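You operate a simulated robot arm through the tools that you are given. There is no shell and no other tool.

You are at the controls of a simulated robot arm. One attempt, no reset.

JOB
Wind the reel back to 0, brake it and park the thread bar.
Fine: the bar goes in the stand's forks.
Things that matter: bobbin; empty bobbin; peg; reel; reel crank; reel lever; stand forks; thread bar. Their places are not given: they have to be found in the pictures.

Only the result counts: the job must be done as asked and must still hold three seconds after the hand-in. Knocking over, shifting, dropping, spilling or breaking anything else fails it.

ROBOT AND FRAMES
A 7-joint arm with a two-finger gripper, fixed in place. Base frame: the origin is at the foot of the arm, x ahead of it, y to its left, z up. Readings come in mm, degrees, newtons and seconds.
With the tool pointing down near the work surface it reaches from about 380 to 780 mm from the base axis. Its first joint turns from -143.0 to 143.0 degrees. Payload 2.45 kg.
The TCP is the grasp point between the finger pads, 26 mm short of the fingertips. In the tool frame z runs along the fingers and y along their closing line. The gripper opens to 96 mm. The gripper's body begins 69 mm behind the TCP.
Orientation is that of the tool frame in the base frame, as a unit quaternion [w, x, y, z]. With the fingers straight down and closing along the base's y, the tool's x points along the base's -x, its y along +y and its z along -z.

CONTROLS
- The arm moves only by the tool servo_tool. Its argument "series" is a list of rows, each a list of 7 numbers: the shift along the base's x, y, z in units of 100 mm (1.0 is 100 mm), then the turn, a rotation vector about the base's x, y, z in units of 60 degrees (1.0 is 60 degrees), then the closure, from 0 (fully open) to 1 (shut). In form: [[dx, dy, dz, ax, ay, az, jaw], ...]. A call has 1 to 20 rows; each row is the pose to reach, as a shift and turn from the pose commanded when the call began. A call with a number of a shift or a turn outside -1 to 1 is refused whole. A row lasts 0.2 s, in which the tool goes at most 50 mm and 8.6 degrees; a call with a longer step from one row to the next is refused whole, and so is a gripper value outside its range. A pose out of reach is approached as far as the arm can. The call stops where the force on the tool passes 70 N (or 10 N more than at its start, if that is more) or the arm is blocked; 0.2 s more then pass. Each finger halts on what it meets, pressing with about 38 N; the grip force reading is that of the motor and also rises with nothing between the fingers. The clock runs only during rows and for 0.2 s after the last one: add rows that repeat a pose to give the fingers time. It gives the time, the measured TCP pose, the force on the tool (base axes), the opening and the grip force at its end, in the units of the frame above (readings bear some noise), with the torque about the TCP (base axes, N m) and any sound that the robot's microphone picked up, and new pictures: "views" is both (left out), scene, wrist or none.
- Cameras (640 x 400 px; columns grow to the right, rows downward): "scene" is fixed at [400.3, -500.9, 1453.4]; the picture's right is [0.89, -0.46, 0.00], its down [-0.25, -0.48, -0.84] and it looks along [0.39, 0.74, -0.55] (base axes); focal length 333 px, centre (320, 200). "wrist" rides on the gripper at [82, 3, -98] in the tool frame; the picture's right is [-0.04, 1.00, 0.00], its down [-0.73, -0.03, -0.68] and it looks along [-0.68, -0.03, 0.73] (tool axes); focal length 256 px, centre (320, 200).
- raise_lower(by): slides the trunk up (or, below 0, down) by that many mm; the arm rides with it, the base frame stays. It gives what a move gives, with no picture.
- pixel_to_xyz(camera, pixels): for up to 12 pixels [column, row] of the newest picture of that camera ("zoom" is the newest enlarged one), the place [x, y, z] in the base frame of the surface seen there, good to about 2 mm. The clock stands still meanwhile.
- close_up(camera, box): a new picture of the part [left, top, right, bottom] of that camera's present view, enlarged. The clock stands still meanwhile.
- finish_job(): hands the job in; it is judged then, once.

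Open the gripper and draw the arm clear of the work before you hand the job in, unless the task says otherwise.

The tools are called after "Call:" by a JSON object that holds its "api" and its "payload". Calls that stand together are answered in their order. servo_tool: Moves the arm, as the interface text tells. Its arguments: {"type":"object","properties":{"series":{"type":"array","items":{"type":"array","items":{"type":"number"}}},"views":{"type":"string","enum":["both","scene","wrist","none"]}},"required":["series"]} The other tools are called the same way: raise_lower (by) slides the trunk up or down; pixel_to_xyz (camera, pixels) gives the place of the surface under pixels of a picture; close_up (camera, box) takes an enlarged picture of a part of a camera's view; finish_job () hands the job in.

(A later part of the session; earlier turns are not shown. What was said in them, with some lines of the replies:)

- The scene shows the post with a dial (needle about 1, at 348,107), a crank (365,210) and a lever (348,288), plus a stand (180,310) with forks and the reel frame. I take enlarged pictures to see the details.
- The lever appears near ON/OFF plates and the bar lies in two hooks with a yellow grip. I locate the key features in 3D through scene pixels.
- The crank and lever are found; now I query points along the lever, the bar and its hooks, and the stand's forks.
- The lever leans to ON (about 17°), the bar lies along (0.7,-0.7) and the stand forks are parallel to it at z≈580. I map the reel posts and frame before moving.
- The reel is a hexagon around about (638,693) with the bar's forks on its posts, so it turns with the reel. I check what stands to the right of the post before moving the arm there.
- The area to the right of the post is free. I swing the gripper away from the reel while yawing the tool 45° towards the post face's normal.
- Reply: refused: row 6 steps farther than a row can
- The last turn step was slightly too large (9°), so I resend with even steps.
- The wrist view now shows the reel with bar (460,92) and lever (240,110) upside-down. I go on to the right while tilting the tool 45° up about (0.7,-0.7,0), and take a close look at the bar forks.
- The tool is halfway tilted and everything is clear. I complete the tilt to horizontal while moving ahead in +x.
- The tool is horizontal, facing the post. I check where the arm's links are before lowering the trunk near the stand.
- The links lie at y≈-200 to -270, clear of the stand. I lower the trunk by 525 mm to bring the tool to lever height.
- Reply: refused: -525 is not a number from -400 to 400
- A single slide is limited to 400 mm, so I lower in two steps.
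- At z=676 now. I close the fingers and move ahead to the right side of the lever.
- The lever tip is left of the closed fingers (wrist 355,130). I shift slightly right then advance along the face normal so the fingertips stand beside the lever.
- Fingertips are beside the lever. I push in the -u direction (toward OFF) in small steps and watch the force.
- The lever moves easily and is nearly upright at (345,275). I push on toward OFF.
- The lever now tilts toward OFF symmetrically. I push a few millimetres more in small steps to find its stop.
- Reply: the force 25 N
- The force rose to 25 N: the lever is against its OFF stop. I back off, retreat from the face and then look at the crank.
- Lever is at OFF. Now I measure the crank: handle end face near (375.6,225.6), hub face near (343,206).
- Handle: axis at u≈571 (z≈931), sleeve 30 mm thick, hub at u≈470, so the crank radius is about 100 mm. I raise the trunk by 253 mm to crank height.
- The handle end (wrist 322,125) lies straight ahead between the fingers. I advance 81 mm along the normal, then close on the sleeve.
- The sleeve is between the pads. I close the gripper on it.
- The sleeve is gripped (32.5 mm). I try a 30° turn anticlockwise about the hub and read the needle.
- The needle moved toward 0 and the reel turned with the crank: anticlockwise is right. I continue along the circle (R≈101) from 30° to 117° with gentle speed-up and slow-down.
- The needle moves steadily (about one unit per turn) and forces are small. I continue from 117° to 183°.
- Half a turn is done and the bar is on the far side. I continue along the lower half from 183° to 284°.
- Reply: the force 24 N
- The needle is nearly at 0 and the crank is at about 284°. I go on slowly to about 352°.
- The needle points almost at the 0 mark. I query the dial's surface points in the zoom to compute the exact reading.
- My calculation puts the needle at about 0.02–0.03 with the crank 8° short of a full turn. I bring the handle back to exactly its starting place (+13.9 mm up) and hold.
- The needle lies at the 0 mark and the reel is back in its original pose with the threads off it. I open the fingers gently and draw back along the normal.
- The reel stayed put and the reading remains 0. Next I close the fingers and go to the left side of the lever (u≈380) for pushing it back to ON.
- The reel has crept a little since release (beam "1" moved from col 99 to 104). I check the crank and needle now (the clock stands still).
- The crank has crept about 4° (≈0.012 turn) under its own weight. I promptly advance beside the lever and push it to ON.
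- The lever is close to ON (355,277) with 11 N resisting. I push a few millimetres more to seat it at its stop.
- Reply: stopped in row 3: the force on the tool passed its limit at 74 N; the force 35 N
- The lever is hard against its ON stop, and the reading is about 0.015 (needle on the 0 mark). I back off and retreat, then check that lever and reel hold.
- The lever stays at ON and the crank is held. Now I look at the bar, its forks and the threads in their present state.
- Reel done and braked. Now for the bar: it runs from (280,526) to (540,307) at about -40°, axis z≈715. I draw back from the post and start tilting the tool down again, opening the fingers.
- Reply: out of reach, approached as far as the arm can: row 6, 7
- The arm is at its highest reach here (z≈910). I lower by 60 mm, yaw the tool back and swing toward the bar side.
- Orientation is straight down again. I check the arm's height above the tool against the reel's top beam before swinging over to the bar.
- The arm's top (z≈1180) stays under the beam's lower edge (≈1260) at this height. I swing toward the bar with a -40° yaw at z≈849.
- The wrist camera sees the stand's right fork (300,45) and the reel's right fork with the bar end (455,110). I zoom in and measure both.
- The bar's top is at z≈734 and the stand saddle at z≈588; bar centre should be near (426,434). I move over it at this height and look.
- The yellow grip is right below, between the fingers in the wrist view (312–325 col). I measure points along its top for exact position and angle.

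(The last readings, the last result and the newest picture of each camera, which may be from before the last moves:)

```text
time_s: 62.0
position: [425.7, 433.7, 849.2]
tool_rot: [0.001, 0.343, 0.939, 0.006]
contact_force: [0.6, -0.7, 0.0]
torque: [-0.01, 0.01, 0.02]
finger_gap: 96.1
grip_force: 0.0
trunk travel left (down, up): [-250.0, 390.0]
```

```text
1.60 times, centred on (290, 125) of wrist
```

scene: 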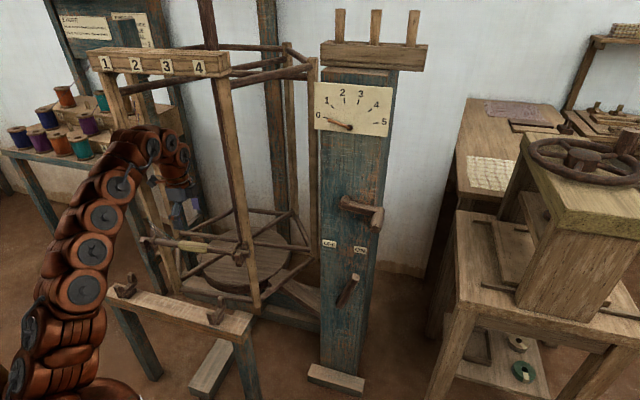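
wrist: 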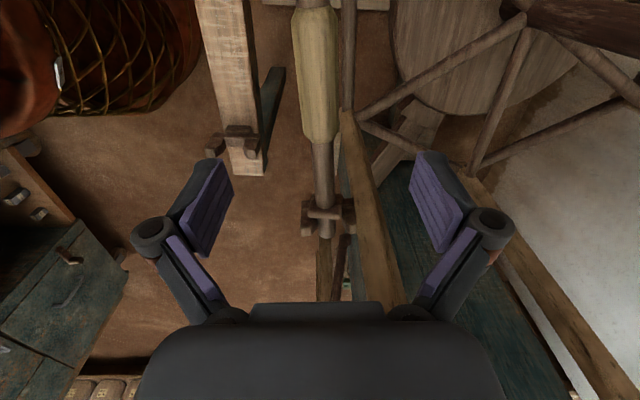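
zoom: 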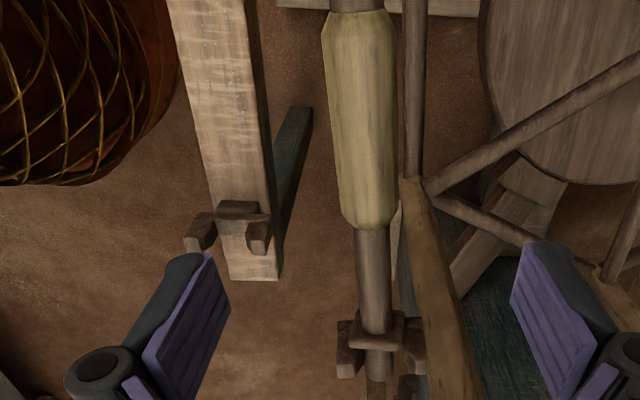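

The bar axis runs at about -39° through (420,442) at z≈721. I now zoom on all four forks from the scene camera to compute the exact transfer.

Call:
{"api": "close_up", "payload": {"camera": "scene", "box": [130, 220, 178, 250]}}

Call:
{"api": "close_up", "payload": {"camera": "scene", "box": [218, 234, 266, 264]}}

Call:
{"api": "close_up", "payload": {"camera": "scene", "box": [102, 268, 150, 298]}}

Call:
{"api": "close_up", "payload": {"camera": "scene", "box": [194, 294, 242, 324]}}

```text
13.33 times, centred on (154, 235) of scene
```

zoom: 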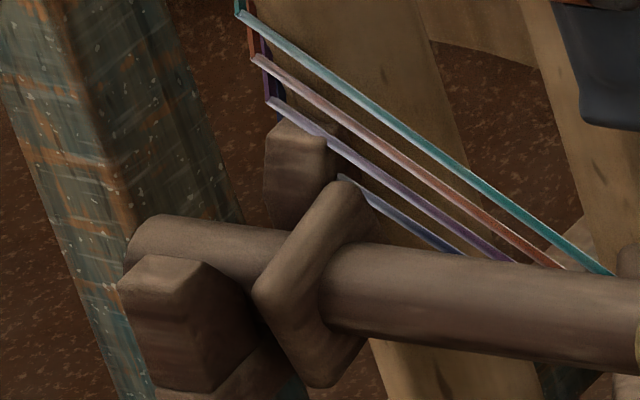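

```text
13.33 times, centred on (242, 249) of scene
```

zoom: 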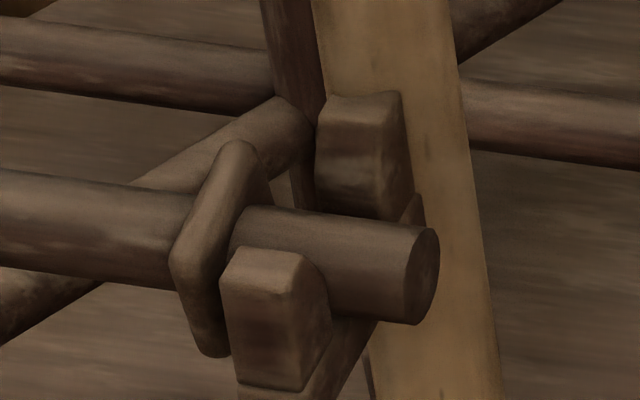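

```text
13.33 times, centred on (126, 283) of scene
```

zoom: 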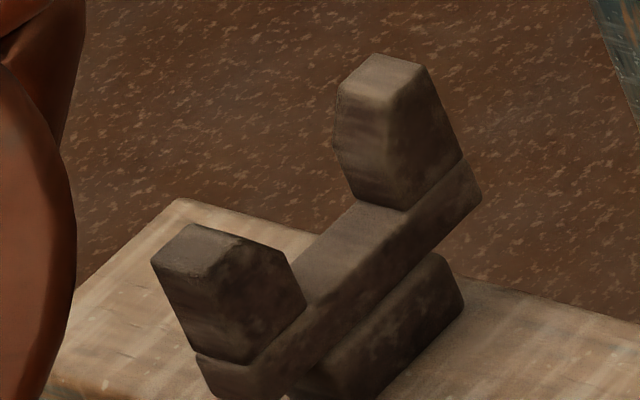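

```text
13.33 times, centred on (218, 309) of scene
```

zoom: 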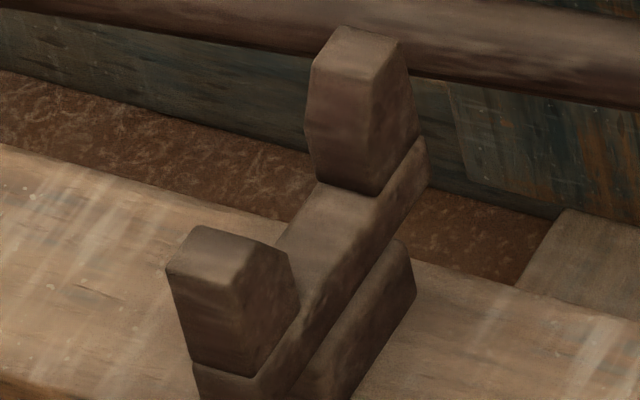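

All forks are clear: flat saddle between two tapered prongs. I query the prong tops and saddles.

Call:
{"api": "pixel_to_xyz", "payload": {"camera": "scene", "pixels": [[142.4, 240.2], [152.9, 229.9], [237.9, 253.9], [245.4, 241.9], [118.1, 286.4], [130.9, 273.6], [210.5, 312.7], [221.0, 297.6], [127.1, 287.1], [218.4, 312.0], [126.0, 288.5], [217.0, 314.0]]}}

Call:
{"api": "pixel_to_xyz", "payload": {"camera": "zoom", "pixels": [[325, 215], [300, 255], [370, 170], [265, 265], [200, 230], [270, 255], [330, 35], [395, 50], [310, 70], [180, 270], [340, 215], [310, 260]]}}

```text
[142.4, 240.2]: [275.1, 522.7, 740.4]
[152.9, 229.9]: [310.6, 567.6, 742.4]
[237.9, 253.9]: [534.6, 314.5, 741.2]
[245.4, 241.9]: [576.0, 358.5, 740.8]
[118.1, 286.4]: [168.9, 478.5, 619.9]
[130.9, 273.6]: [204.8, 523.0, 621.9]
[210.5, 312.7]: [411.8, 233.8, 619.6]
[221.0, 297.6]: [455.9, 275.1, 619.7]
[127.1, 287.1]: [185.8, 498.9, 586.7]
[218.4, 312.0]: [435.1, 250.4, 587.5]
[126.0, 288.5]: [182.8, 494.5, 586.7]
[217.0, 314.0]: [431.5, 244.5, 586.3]
```

```text
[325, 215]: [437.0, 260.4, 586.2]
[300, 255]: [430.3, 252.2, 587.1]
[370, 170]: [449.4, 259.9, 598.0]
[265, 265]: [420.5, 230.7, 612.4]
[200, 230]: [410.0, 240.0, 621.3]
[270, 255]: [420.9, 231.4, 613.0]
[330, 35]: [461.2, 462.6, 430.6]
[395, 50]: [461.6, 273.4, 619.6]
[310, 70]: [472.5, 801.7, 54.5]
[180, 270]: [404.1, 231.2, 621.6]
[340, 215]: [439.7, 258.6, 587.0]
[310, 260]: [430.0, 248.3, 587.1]
```

Stand fork midpoint is (310.4,377.6) at -45°, reel fork midpoint (424,441) at -39°. I measure the two collars to find the bar's true centre.

Call:
{"api": "pixel_to_xyz", "payload": {"camera": "scene", "pixels": [[155.6, 234.5], [153.9, 236.5], [152, 239], [150.5, 241.5], [235.6, 245.8], [234.1, 249], [232.3, 253], [139.8, 238.5], [141.5, 237], [250, 253], [250.3, 257], [177.5, 243]]}}

Call:
{"api": "pixel_to_xyz", "payload": {"camera": "wrist", "pixels": [[322, 206], [323, 211], [324, 216], [325, 222], [326, 228], [327, 236], [311, 212], [335, 212], [309, 222], [345, 222], [320, 140], [320, 137]]}}

Call:
{"api": "close_up", "payload": {"camera": "wrist", "box": [290, 185, 370, 245]}}

```text
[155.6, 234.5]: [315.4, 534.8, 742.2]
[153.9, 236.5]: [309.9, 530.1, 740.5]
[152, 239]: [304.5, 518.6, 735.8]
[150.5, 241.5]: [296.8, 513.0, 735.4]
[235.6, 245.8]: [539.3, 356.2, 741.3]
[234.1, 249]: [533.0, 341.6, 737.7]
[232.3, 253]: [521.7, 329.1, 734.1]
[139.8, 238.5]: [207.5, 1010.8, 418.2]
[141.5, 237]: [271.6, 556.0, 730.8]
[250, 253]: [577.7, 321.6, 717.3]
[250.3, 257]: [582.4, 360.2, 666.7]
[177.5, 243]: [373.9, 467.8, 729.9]
```

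```text
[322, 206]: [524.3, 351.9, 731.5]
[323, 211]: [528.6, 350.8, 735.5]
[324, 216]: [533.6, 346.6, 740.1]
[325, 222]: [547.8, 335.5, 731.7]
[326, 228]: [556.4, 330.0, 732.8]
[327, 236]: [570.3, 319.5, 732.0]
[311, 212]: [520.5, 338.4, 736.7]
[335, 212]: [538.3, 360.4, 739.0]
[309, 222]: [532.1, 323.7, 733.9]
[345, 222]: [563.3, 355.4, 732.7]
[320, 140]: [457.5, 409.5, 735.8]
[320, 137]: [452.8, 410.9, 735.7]
```

```text
6.67 times, centred on (330, 215) of wrist
```

zoom: 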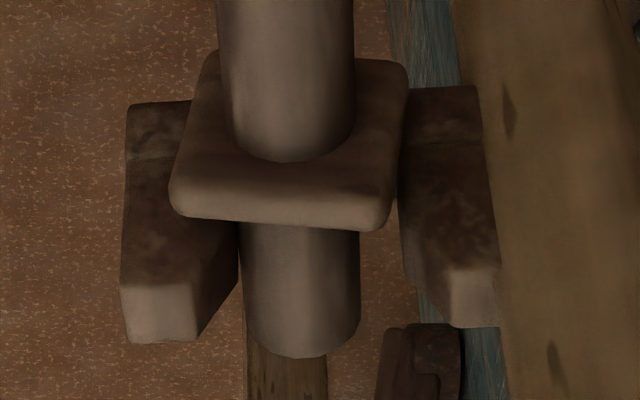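

The bar is centred between the reel forks; grasp point is (422.8,438.9) at z≈722. I descend 90 mm with the small correction and look.

Call:
{"api": "servo_tool", "payload": {"series": [[-0.029, 0.052, 0, 0, 0, 0.02, 0], [-0.029, 0.052, -0.3, 0, 0, 0.02, 0], [-0.029, 0.052, -0.6, 0, 0, 0.02, 0], [-0.029, 0.052, -0.85, 0, 0, 0.02, 0]], "views": "both"}}

```text
time_s: 63.0
position: [422.5, 437.8, 763.1]
tool_rot: [0.001, 0.332, 0.943, 0.006]
contact_force: [-0.3, -0.2, 0.0]
torque: [0.02, 0.0, -0.02]
finger_gap: 96.0
grip_force: 0.0
trunk travel left (down, up): [-250.0, 390.0]
```

scene: 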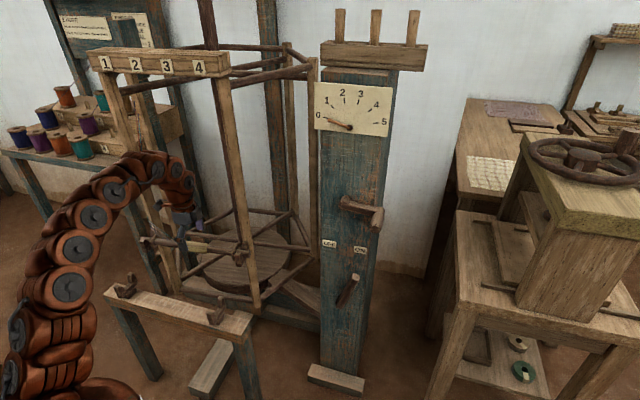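
wrist: 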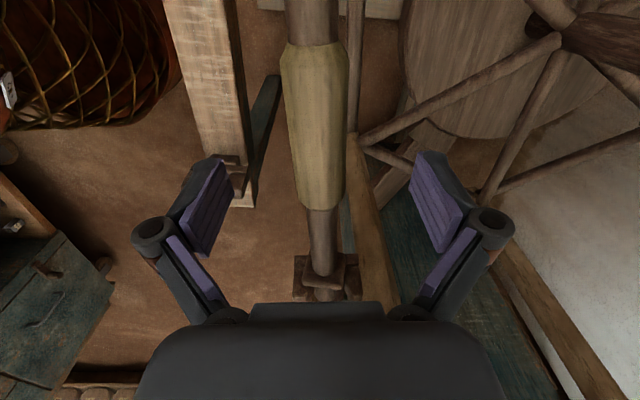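

The grip is centred between the fingers. I descend the last 41 mm and close on it.

Call:
{"api": "servo_tool", "payload": {"series": [[0, 0, -0.2, 0, 0, 0, 0], [0, 0, -0.41, 0, 0, 0, 0], [0, 0, -0.41, 0, 0, 0, 0.3], [0, 0, -0.41, 0, 0, 0, 0.6], [0, 0, -0.41, 0, 0, 0, 0.85], [0, 0, -0.41, 0, 0, 0, 0.85], [0, 0, -0.41, 0, 0, 0, 0.85]], "views": "both"}}

```text
time_s: 64.6
position: [421.7, 438.6, 723.0]
tool_rot: [0.001, 0.332, 0.943, 0.006]
contact_force: [0.4, 0.4, 1.0]
torque: [0.0, 0.01, -0.14]
finger_gap: 32.3
grip_force: 34.4
trunk travel left (down, up): [-250.0, 390.0]
```

scene: 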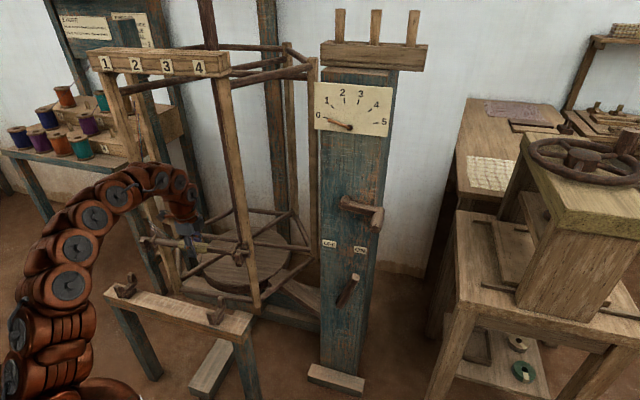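
wrist: 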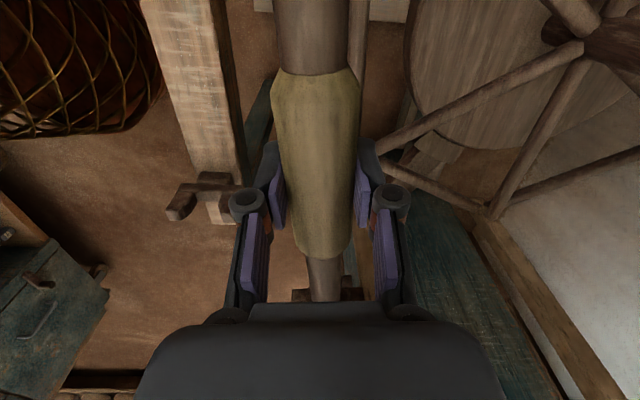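

Gripped at 32.3 mm with the bar centred. I lift straight up slowly by 60 mm and watch the force.

Call:
{"api": "servo_tool", "payload": {"series": [[0, 0, 0.05, 0, 0, 0, 0.85], [0, 0, 0.12, 0, 0, 0, 0.85], [0, 0, 0.24, 0, 0, 0, 0.85], [0, 0, 0.36, 0, 0, 0, 0.85], [0, 0, 0.48, 0, 0, 0, 0.85], [0, 0, 0.6, 0, 0, 0, 0.85]], "views": "both"}}

Call:
{"api": "close_up", "payload": {"camera": "scene", "box": [120, 195, 280, 295]}}

```text
time_s: 66.0
position: [422.4, 438.6, 784.4]
tool_rot: [0.002, 0.333, 0.943, 0.006]
contact_force: [0.8, 0.4, -2.2]
torque: [0.03, -0.02, 0.02]
finger_gap: 32.3
grip_force: 38.4
trunk travel left (down, up): [-250.0, 390.0]
```

scene: 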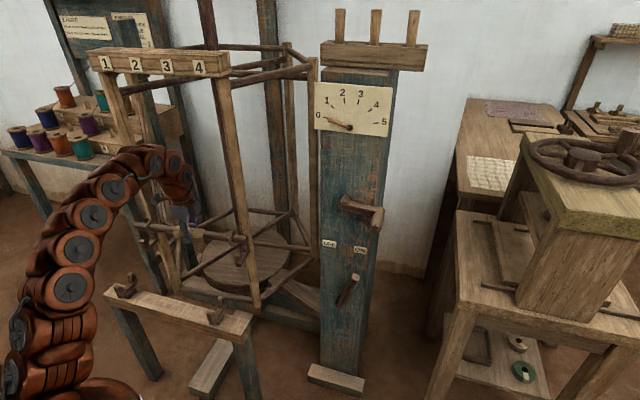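
wrist: 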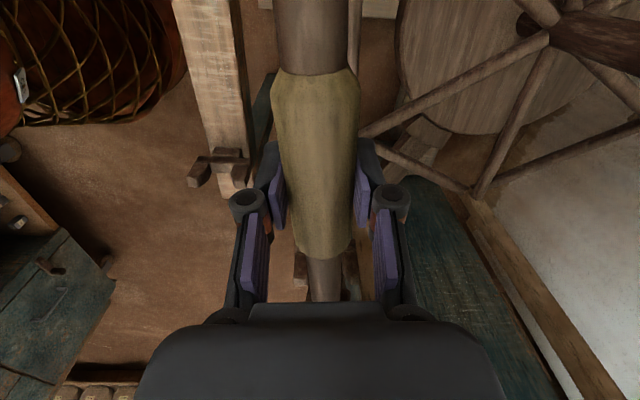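

```text
4.00 times, centred on (200, 245) of scene
```

zoom: 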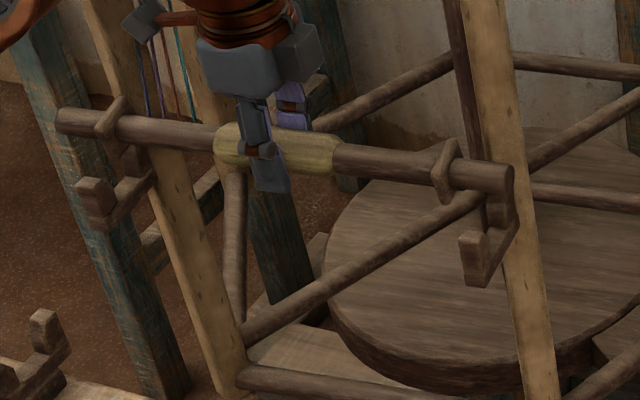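

The bar is free and level above the reel forks (weight ≈3 N). I carry it over the stand at this height with a -6.2° yaw.

Call:
{"api": "servo_tool", "payload": {"series": [[-0.1, -0.1, 0, 0, 0, 0, 0.85], [-0.3, -0.25, 0, 0, 0, -0.02, 0.85], [-0.5, -0.38, 0, 0, 0, -0.05, 0.85], [-0.7, -0.46, 0, 0, 0, -0.08, 0.85], [-0.88, -0.54, 0, 0, 0, -0.103, 0.85], [-1.0, -0.6, 0, 0, 0, -0.103, 0.85]], "views": "none"}}

Call:
{"api": "servo_tool", "payload": {"series": [[-0.06, -0.005, 0, 0, 0, 0, 0.85], [-0.12, -0.01, 0, 0, 0, 0, 0.85], [-0.12, -0.01, 0, 0, 0, 0, 0.85]], "views": "both"}}

Call:
{"api": "close_up", "payload": {"camera": "scene", "box": [80, 210, 260, 330]}}

```text
time_s: 67.4
position: [322.4, 379.0, 782.7]
tool_rot: [0.001, 0.383, 0.924, 0.006]
contact_force: [-0.2, -0.3, -2.9]
torque: [0.02, 0.0, 0.05]
finger_gap: 32.2
grip_force: 38.1
trunk travel left (down, up): [-250.0, 390.0]
```

```text
time_s: 68.2
position: [311.5, 377.6, 783.1]
tool_rot: [0.001, 0.384, 0.923, 0.005]
contact_force: [-0.5, -0.2, -2.8]
torque: [0.0, 0.0, 0.0]
finger_gap: 32.8
grip_force: 38.0
trunk travel left (down, up): [-250.0, 390.0]
```

scene: 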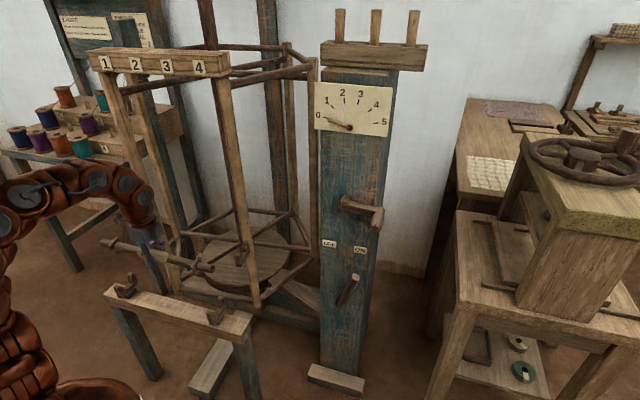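
wrist: 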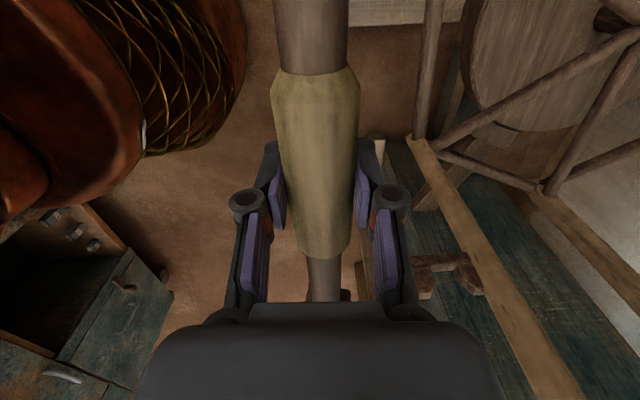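

```text
3.33 times, centred on (170, 270) of scene
```

zoom: 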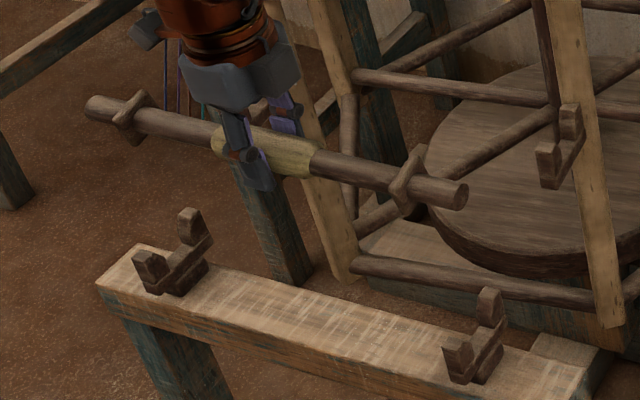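

The bar is above the stand. I verify its ends and collars against the forks with 3D queries before lowering.

Call:
{"api": "pixel_to_xyz", "payload": {"camera": "scene", "pixels": [[102.5, 241], [120, 245.5], [130, 248.5], [175, 259.5], [185, 262.5], [205, 266.5], [210, 268], [115.5, 240], [112, 244.5], [199.5, 256.5], [195, 264], [212.5, 268.5]]}}

Call:
{"api": "close_up", "payload": {"camera": "scene", "box": [92, 228, 140, 258]}}

Call:
{"api": "close_up", "payload": {"camera": "scene", "box": [176, 246, 224, 276]}}

```text
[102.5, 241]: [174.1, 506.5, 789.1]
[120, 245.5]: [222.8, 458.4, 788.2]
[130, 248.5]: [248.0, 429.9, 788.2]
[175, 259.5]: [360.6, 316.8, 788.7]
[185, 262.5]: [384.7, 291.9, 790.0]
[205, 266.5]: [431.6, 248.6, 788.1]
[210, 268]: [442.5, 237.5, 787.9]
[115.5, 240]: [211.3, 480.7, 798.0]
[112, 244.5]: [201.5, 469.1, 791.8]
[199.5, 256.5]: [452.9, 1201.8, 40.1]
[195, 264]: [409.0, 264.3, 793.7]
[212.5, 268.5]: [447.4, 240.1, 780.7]
```

```text
13.33 times, centred on (116, 243) of scene
```

zoom: 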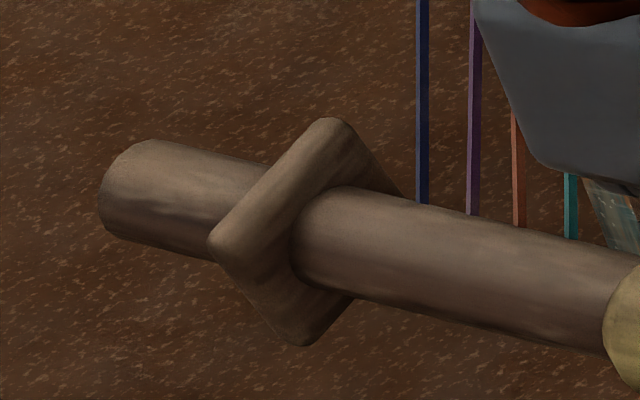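

```text
13.33 times, centred on (200, 261) of scene
```

zoom: 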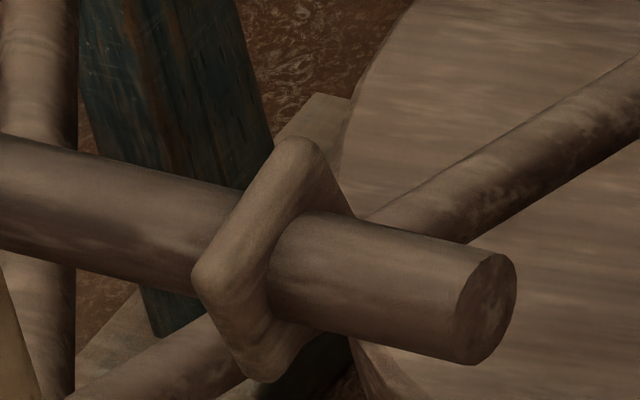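

The bar is aligned: angle -45.2°, centred on u≈-46.7 versus the forks' -47.5. I correct by 1 mm and lower to just above the prongs (z≈645).

Call:
{"api": "servo_tool", "payload": {"series": [[-0.011, 0, -0.2, 0, 0, 0, 0.85], [-0.011, 0, -0.45, 0, 0, 0, 0.85], [-0.011, 0, -0.7, 0, 0, 0, 0.85], [-0.011, 0, -0.9, 0, 0, 0, 0.85], [-0.011, 0, -1.0, 0, 0, 0, 0.85]], "views": "none"}}

Call:
{"api": "servo_tool", "payload": {"series": [[0, 0, -0.15, 0, 0, 0, 0.85], [0, 0, -0.3, 0, 0, 0, 0.85], [0, 0, -0.38, 0, 0, 0, 0.85], [0, 0, -0.38, 0, 0, 0, 0.85]], "views": "both"}}

Call:
{"api": "close_up", "payload": {"camera": "scene", "box": [98, 262, 146, 292]}}

Call:
{"api": "close_up", "payload": {"camera": "scene", "box": [188, 288, 236, 318]}}

```text
time_s: 69.4
position: [309.5, 377.7, 683.6]
tool_rot: [0.001, 0.384, 0.923, 0.005]
contact_force: [-0.4, -0.5, -1.7]
torque: [0.03, -0.01, 0.01]
finger_gap: 32.4
grip_force: 38.3
trunk travel left (down, up): [-250.0, 390.0]
```

```text
time_s: 70.4
position: [310.5, 376.8, 645.2]
tool_rot: [0.001, 0.384, 0.923, 0.007]
contact_force: [0.1, 0.1, -2.3]
torque: [-0.02, 0.0, 0.0]
finger_gap: 32.3
grip_force: 38.1
trunk travel left (down, up): [-250.0, 390.0]
```

scene: 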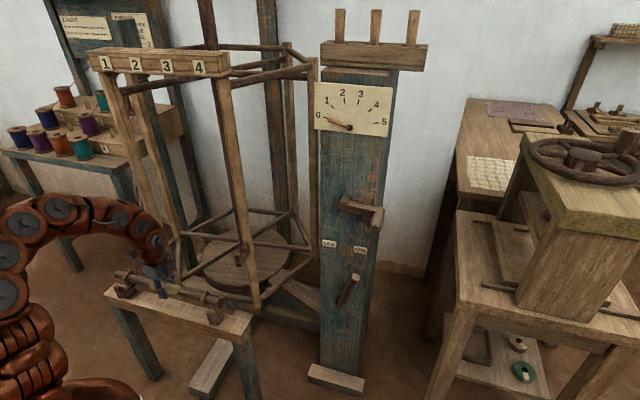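
wrist: 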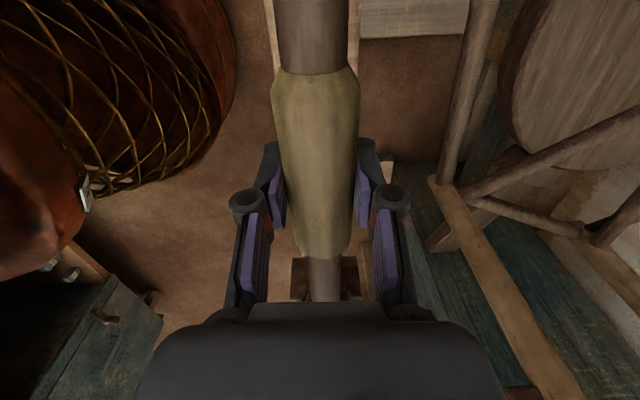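

```text
13.33 times, centred on (122, 277) of scene
```

zoom: 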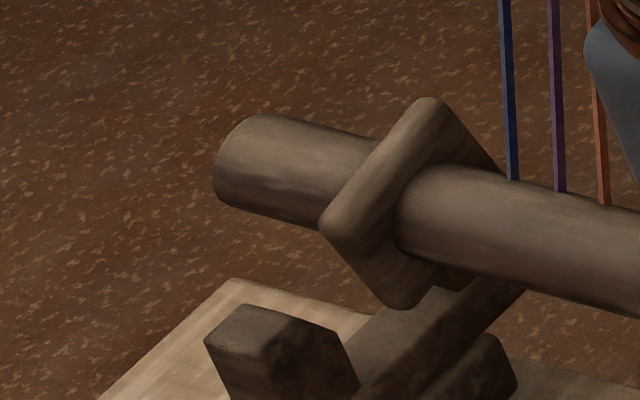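

```text
13.33 times, centred on (212, 303) of scene
```

zoom: 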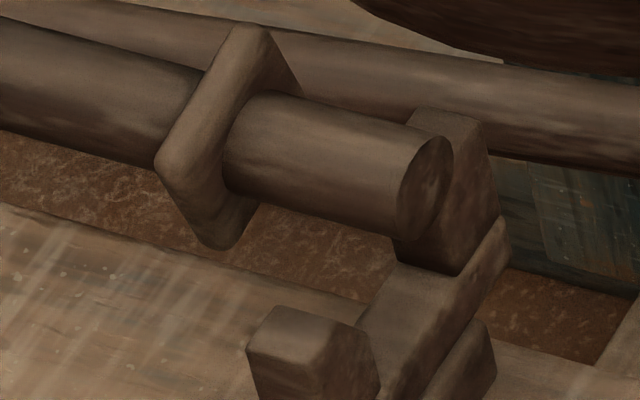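

The bar end is poised between the prongs of the right fork and the left likewise. I lower slowly into the saddles, watching the force.

Call:
{"api": "servo_tool", "payload": {"series": [[0, 0, -0.06, 0, 0, 0, 0.85], [0, 0, -0.12, 0, 0, 0, 0.85], [0, 0, -0.18, 0, 0, 0, 0.85], [0, 0, -0.24, 0, 0, 0, 0.85], [0, 0, -0.3, 0, 0, 0, 0.85], [0, 0, -0.36, 0, 0, 0, 0.85]], "views": "both"}}

Call:
{"api": "close_up", "payload": {"camera": "scene", "box": [98, 268, 146, 298]}}

Call:
{"api": "close_up", "payload": {"camera": "scene", "box": [192, 292, 240, 322]}}

```text
time_s: 71.8
position: [310.1, 377.2, 609.3]
tool_rot: [0.002, 0.383, 0.924, 0.006]
contact_force: [0.0, 0.0, -3.1]
torque: [-0.01, -0.01, -0.04]
finger_gap: 32.6
grip_force: 38.0
trunk travel left (down, up): [-250.0, 390.0]
```

scene: 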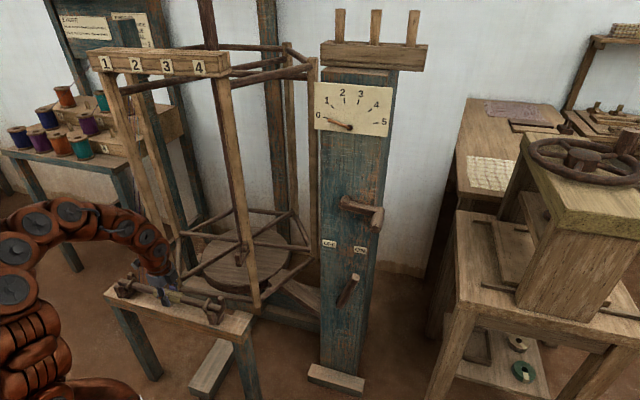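
wrist: 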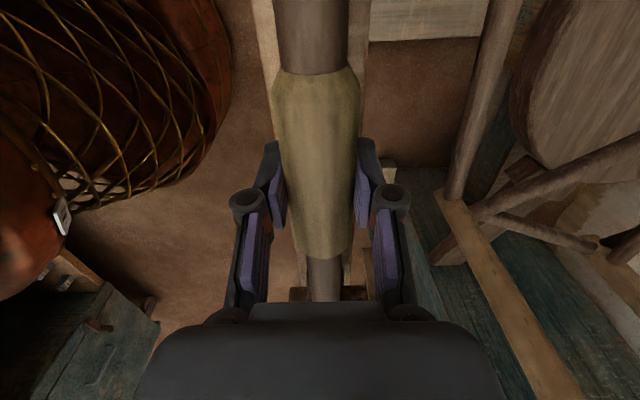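

```text
13.33 times, centred on (122, 283) of scene
```

zoom: 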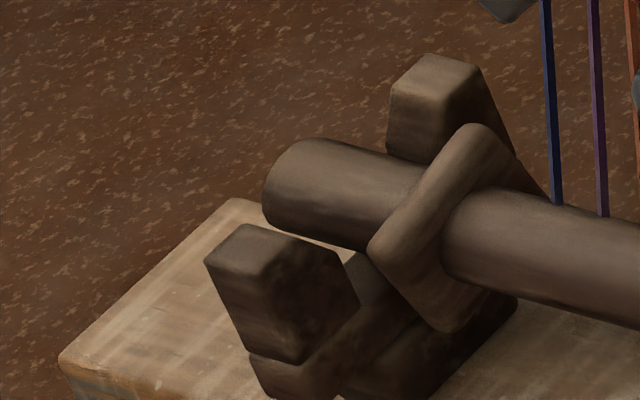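

```text
13.33 times, centred on (216, 307) of scene
```

zoom: 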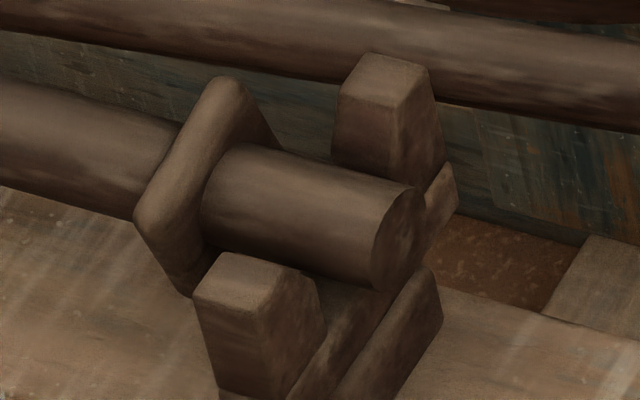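

Both bar ends are between the prongs, about 9 mm above the saddles. I lower in 2 mm steps until contact.

Call:
{"api": "servo_tool", "payload": {"series": [[0, 0, -0.02, 0, 0, 0, 0.85], [0, 0, -0.04, 0, 0, 0, 0.85], [0, 0, -0.06, 0, 0, 0, 0.85], [0, 0, -0.08, 0, 0, 0, 0.85]], "views": "none"}}

```text
time_s: 72.8
position: [309.0, 377.8, 602.4]
tool_rot: [0.002, 0.382, 0.924, 0.006]
contact_force: [-2.3, -3.0, 20.7]
torque: [-0.18, -0.1, 0.02]
finger_gap: 32.2
grip_force: 38.4
trunk travel left (down, up): [-250.0, 390.0]
```

Contact at z≈602 with about 23 N: the bar sits in the saddles. I relieve the pressure by 1 mm and check both forks.

Call:
{"api": "servo_tool", "payload": {"series": [[0, 0, 0.012, 0, 0, 0, 0.85], [0, 0, 0.012, 0, 0, 0, 0.85]], "views": "both"}}

Call:
{"api": "close_up", "payload": {"camera": "scene", "box": [98, 268, 146, 298]}}

Call:
{"api": "close_up", "payload": {"camera": "scene", "box": [192, 292, 240, 322]}}

```text
time_s: 73.4
position: [308.7, 376.8, 603.2]
tool_rot: [0.002, 0.383, 0.924, 0.006]
contact_force: [-0.8, 2.0, 13.8]
torque: [0.1, 0.06, 0.01]
finger_gap: 32.5
grip_force: 38.0
trunk travel left (down, up): [-250.0, 390.0]
```

scene: 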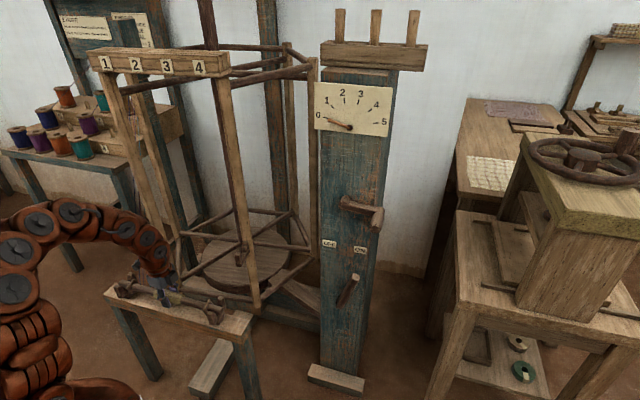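
wrist: 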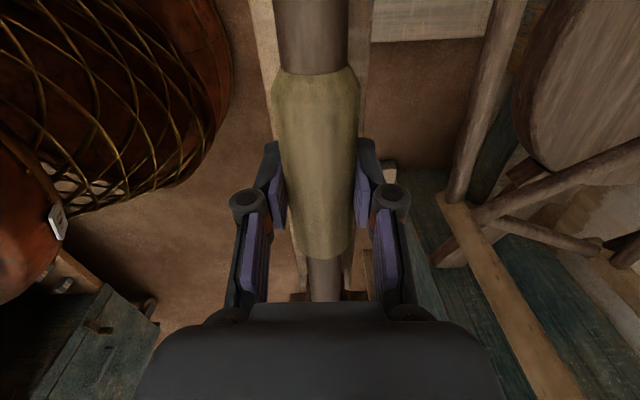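

```text
13.33 times, centred on (122, 283) of scene
```

zoom: 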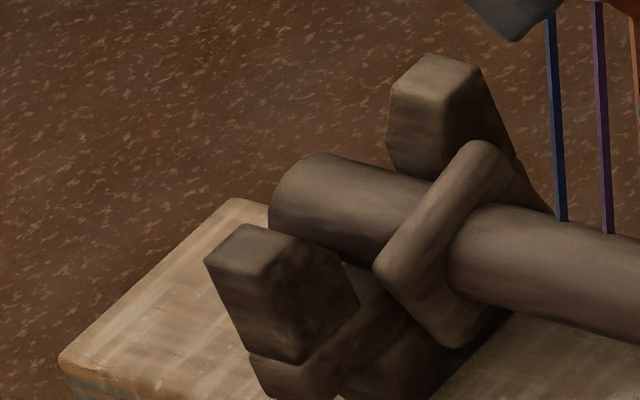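

```text
13.33 times, centred on (216, 307) of scene
```

zoom: 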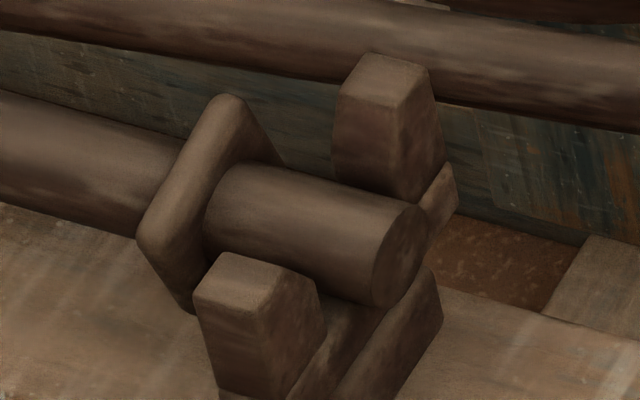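

The bar looks seated in both forks. I check the bar's height near both forks against the saddle before releasing.

Call:
{"api": "pixel_to_xyz", "payload": {"camera": "scene", "pixels": [[121.5, 282.5], [125, 283], [137, 286.5], [142, 288], [200, 304.5], [212, 308], [216, 309], [220, 311], [218.5, 314.5], [126, 291], [211.5, 313], [118, 286.5]]}}

Call:
{"api": "pixel_to_xyz", "payload": {"camera": "wrist", "pixels": [[323, 270], [323, 285], [317, 45], [317, 150], [302, 295], [345, 295]]}}

```text
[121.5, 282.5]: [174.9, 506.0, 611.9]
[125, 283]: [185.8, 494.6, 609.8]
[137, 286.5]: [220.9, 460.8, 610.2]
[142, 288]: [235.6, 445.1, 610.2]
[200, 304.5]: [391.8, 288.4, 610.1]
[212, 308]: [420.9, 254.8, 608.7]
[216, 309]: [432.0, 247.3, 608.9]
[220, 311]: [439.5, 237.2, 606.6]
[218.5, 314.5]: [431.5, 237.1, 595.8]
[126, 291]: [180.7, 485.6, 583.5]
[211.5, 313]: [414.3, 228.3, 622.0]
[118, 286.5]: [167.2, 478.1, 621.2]
```

```text
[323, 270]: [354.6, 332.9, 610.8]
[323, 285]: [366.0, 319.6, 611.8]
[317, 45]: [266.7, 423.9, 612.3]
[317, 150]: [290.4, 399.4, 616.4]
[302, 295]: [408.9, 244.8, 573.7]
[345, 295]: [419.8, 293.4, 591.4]
```

Bar top is at z≈610 at both ends, i.e. resting on the saddles (587). I open the fingers and then lift straight up.

Call:
{"api": "servo_tool", "payload": {"series": [[0, 0, 0, 0, 0, 0, 0.6], [0, 0, 0, 0, 0, 0, 0.5], [0, 0, 0, 0, 0, 0, 0.3], [0, 0, 0, 0, 0, 0, 0.1], [0, 0, 0, 0, 0, 0, 0.1], [0, 0, 0, 0, 0, 0, 0.1]], "views": "both"}}

```text
time_s: 74.8
position: [310.3, 377.4, 602.0]
tool_rot: [0.002, 0.384, 0.923, 0.006]
contact_force: [-0.2, 0.1, -0.9]
torque: [0.02, 0.0, 0.01]
finger_gap: 86.3
grip_force: 0.0
trunk travel left (down, up): [-250.0, 390.0]
```

scene: 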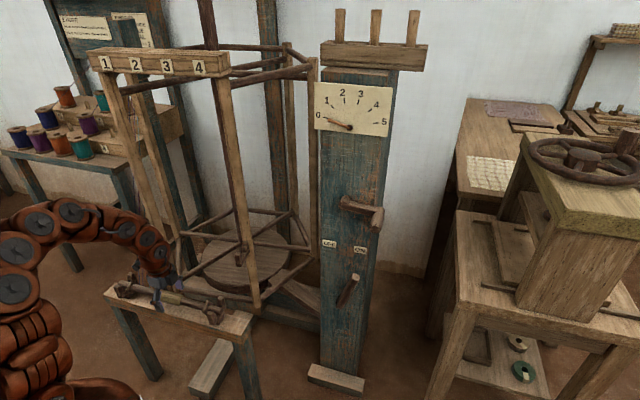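
wrist: 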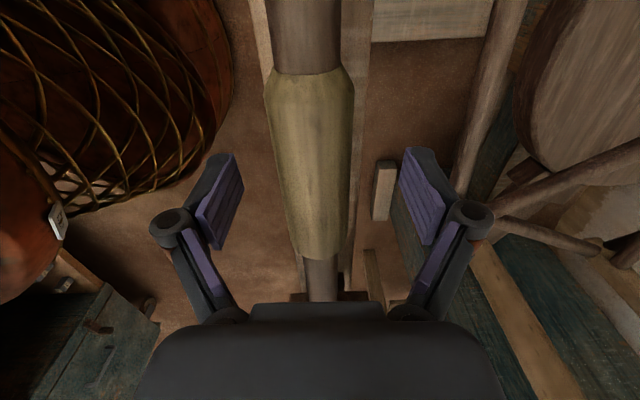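

Released; the bar lies in the forks. I raise the tool straight up and check.

Call:
{"api": "servo_tool", "payload": {"series": [[0, 0, 0.15, 0, 0, 0, 0.1], [0, 0, 0.35, 0, 0, 0, 0.1], [0, 0, 0.6, 0, 0, 0, 0.1], [0, 0, 0.85, 0, 0, 0, 0], [0, 0, 1.0, 0, 0, 0, 0]], "views": "none"}}

Call:
{"api": "servo_tool", "payload": {"series": [[0, 0, 0.4, 0, 0, 0, 0], [0, 0, 0.8, 0, 0, 0, 0], [0.1, -0.2, 1.0, 0, 0, 0, 0]], "views": "both"}}

Call:
{"api": "close_up", "payload": {"camera": "scene", "box": [90, 255, 260, 345]}}

```text
time_s: 76.0
position: [309.6, 378.3, 703.9]
tool_rot: [0.002, 0.383, 0.924, 0.006]
contact_force: [0.4, -0.3, -0.6]
torque: [-0.02, -0.01, 0.0]
finger_gap: 96.2
grip_force: 0.0
trunk travel left (down, up): [-250.0, 390.0]
```

```text
time_s: 76.8
position: [319.0, 357.0, 803.9]
tool_rot: [0.001, 0.382, 0.924, 0.006]
contact_force: [-0.6, -0.5, -0.3]
torque: [-0.03, 0.0, 0.02]
finger_gap: 96.0
grip_force: 0.0
trunk travel left (down, up): [-250.0, 390.0]
```

scene: 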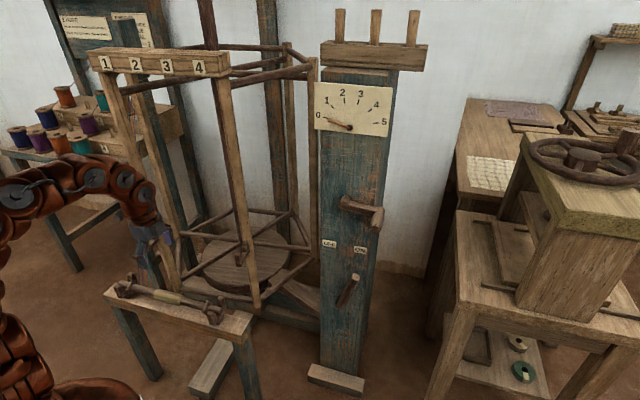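
wrist: 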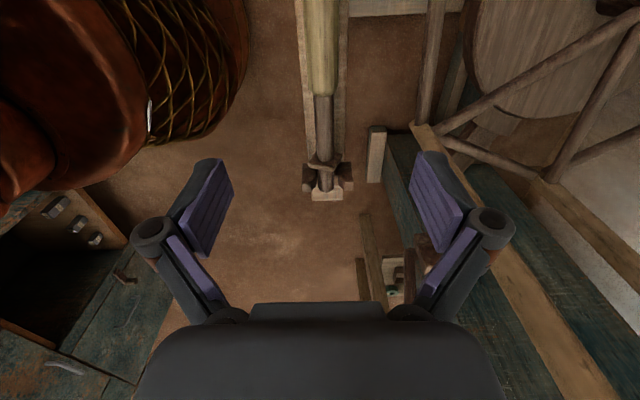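

```text
3.76 times, centred on (175, 300) of scene
```

zoom: 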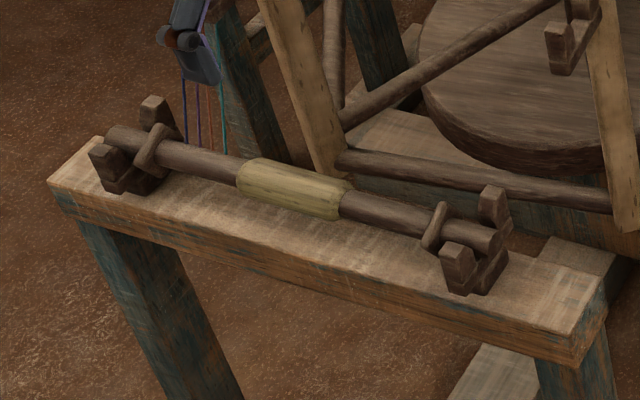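

The bar lies in both stand forks and the reel is unmoved. I draw the arm clear, away from the stand, and take final check pictures.

Call:
{"api": "servo_tool", "payload": {"series": [[0.15, -0.3, 0.05, 0, 0, 0, 0], [0.3, -0.65, 0.1, 0, 0, 0, 0], [0.45, -1.0, 0.15, 0, 0, 0, 0]], "views": "none"}}

Call:
{"api": "servo_tool", "payload": {"series": [[0.2, -0.35, 0, 0, 0, 0, 0], [0.4, -0.7, 0, 0, 0, 0, 0], [0.6, -1.0, 0, 0, 0, 0, 0]], "views": "none"}}

Call:
{"api": "servo_tool", "payload": {"series": [[0.1, -0.35, 0, 0, 0, 0, 0], [0.2, -0.7, 0, 0, 0, 0, 0], [0.3, -1.0, 0, 0, 0, 0, 0]], "views": "both"}}

Call:
{"api": "close_up", "payload": {"camera": "scene", "box": [90, 255, 260, 345]}}

Call:
{"api": "close_up", "payload": {"camera": "scene", "box": [318, 104, 366, 134]}}

Call:
{"api": "close_up", "payload": {"camera": "scene", "box": [290, 180, 418, 320]}}

```text
time_s: 77.6
position: [364.4, 257.6, 818.4]
tool_rot: [0.002, 0.384, 0.923, 0.005]
contact_force: [0.3, 0.1, -0.2]
torque: [-0.04, 0.01, 0.0]
finger_gap: 96.0
grip_force: 0.0
trunk travel left (down, up): [-250.0, 390.0]
```

```text
time_s: 78.4
position: [424.1, 156.4, 817.4]
tool_rot: [0.001, 0.383, 0.924, 0.006]
contact_force: [0.0, 0.6, 0.6]
torque: [0.0, 0.01, -0.01]
finger_gap: 95.9
grip_force: 0.0
trunk travel left (down, up): [-250.0, 390.0]
```

```text
time_s: 79.2
position: [455.6, 58.3, 818.2]
tool_rot: [0.001, 0.383, 0.924, 0.006]
contact_force: [0.3, 0.5, -0.6]
torque: [-0.03, 0.0, -0.03]
finger_gap: 96.0
grip_force: 0.1
trunk travel left (down, up): [-250.0, 390.0]
```

scene: 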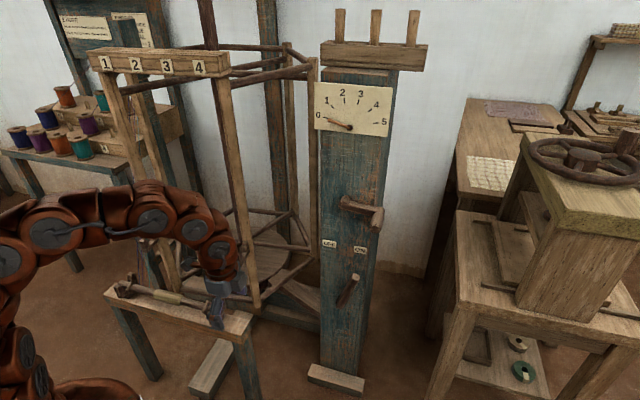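
wrist: 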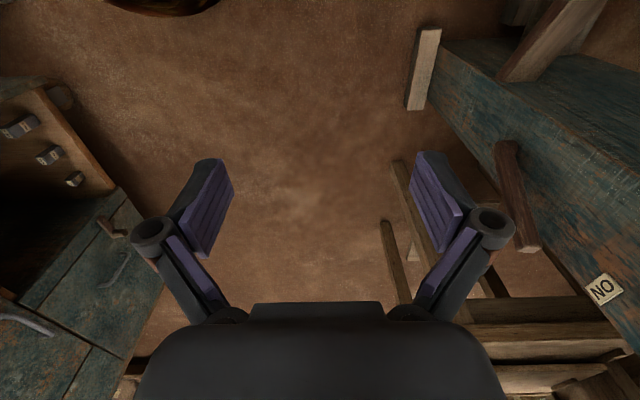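

```text
3.76 times, centred on (175, 300) of scene
```

zoom: 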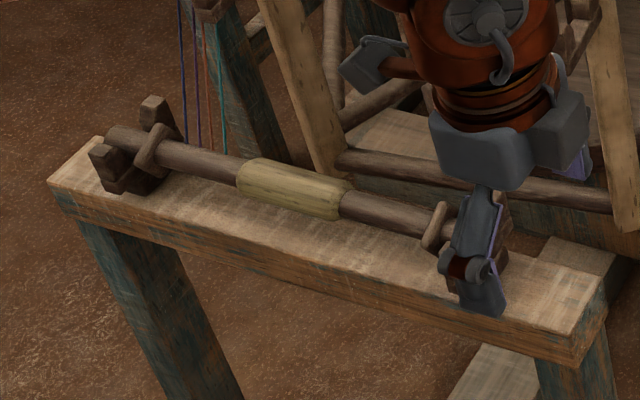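

```text
13.33 times, centred on (342, 119) of scene
```

zoom: 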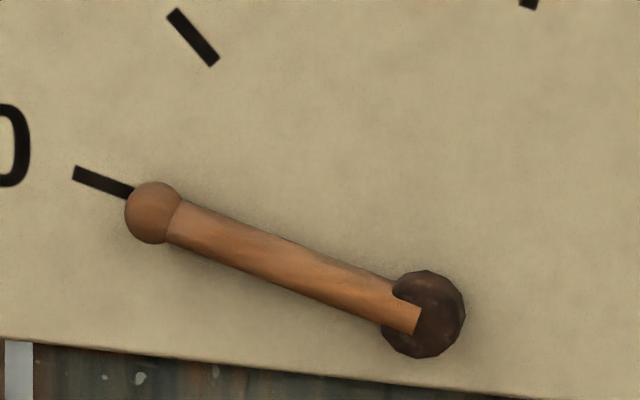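

```text
2.86 times, centred on (354, 250) of scene
```

zoom: 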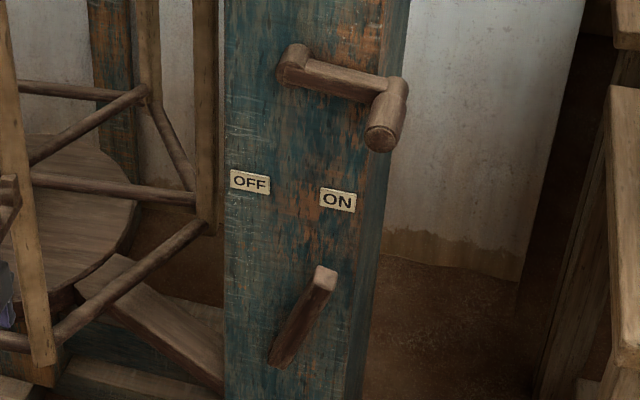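

Needle at 0, lever fully at ON with the reel steady, the bar resting in both stand forks, and the arm clear with the gripper open. I hand the job in.

Call:
{"api": "finish_job", "payload": {}}

```text
The job is handed in.
```

I handed the job in with all three parts done. I don't have the result of the judging.

- **Reel:** I cranked it back one turn, and the needle sits on the 0 mark. The crank crept about 5° before I could brake it, so the true reading is about 0.015 of a turn. I judged that close enough and did not redo it. If the tolerance is much tighter than 0.02 of a turn, this is the part at risk.
- **Brake:** The reel lever is hard against its ON stop. Neither the lever nor the reel had moved when I checked again about 30 seconds later.
- **Thread bar:** It lies in both of the stand's forks and rests on the saddles at both ends. It stayed in place after I let go.

The gripper is open and the arm is clear of the work. The final pictures show nothing else knocked over or shifted.
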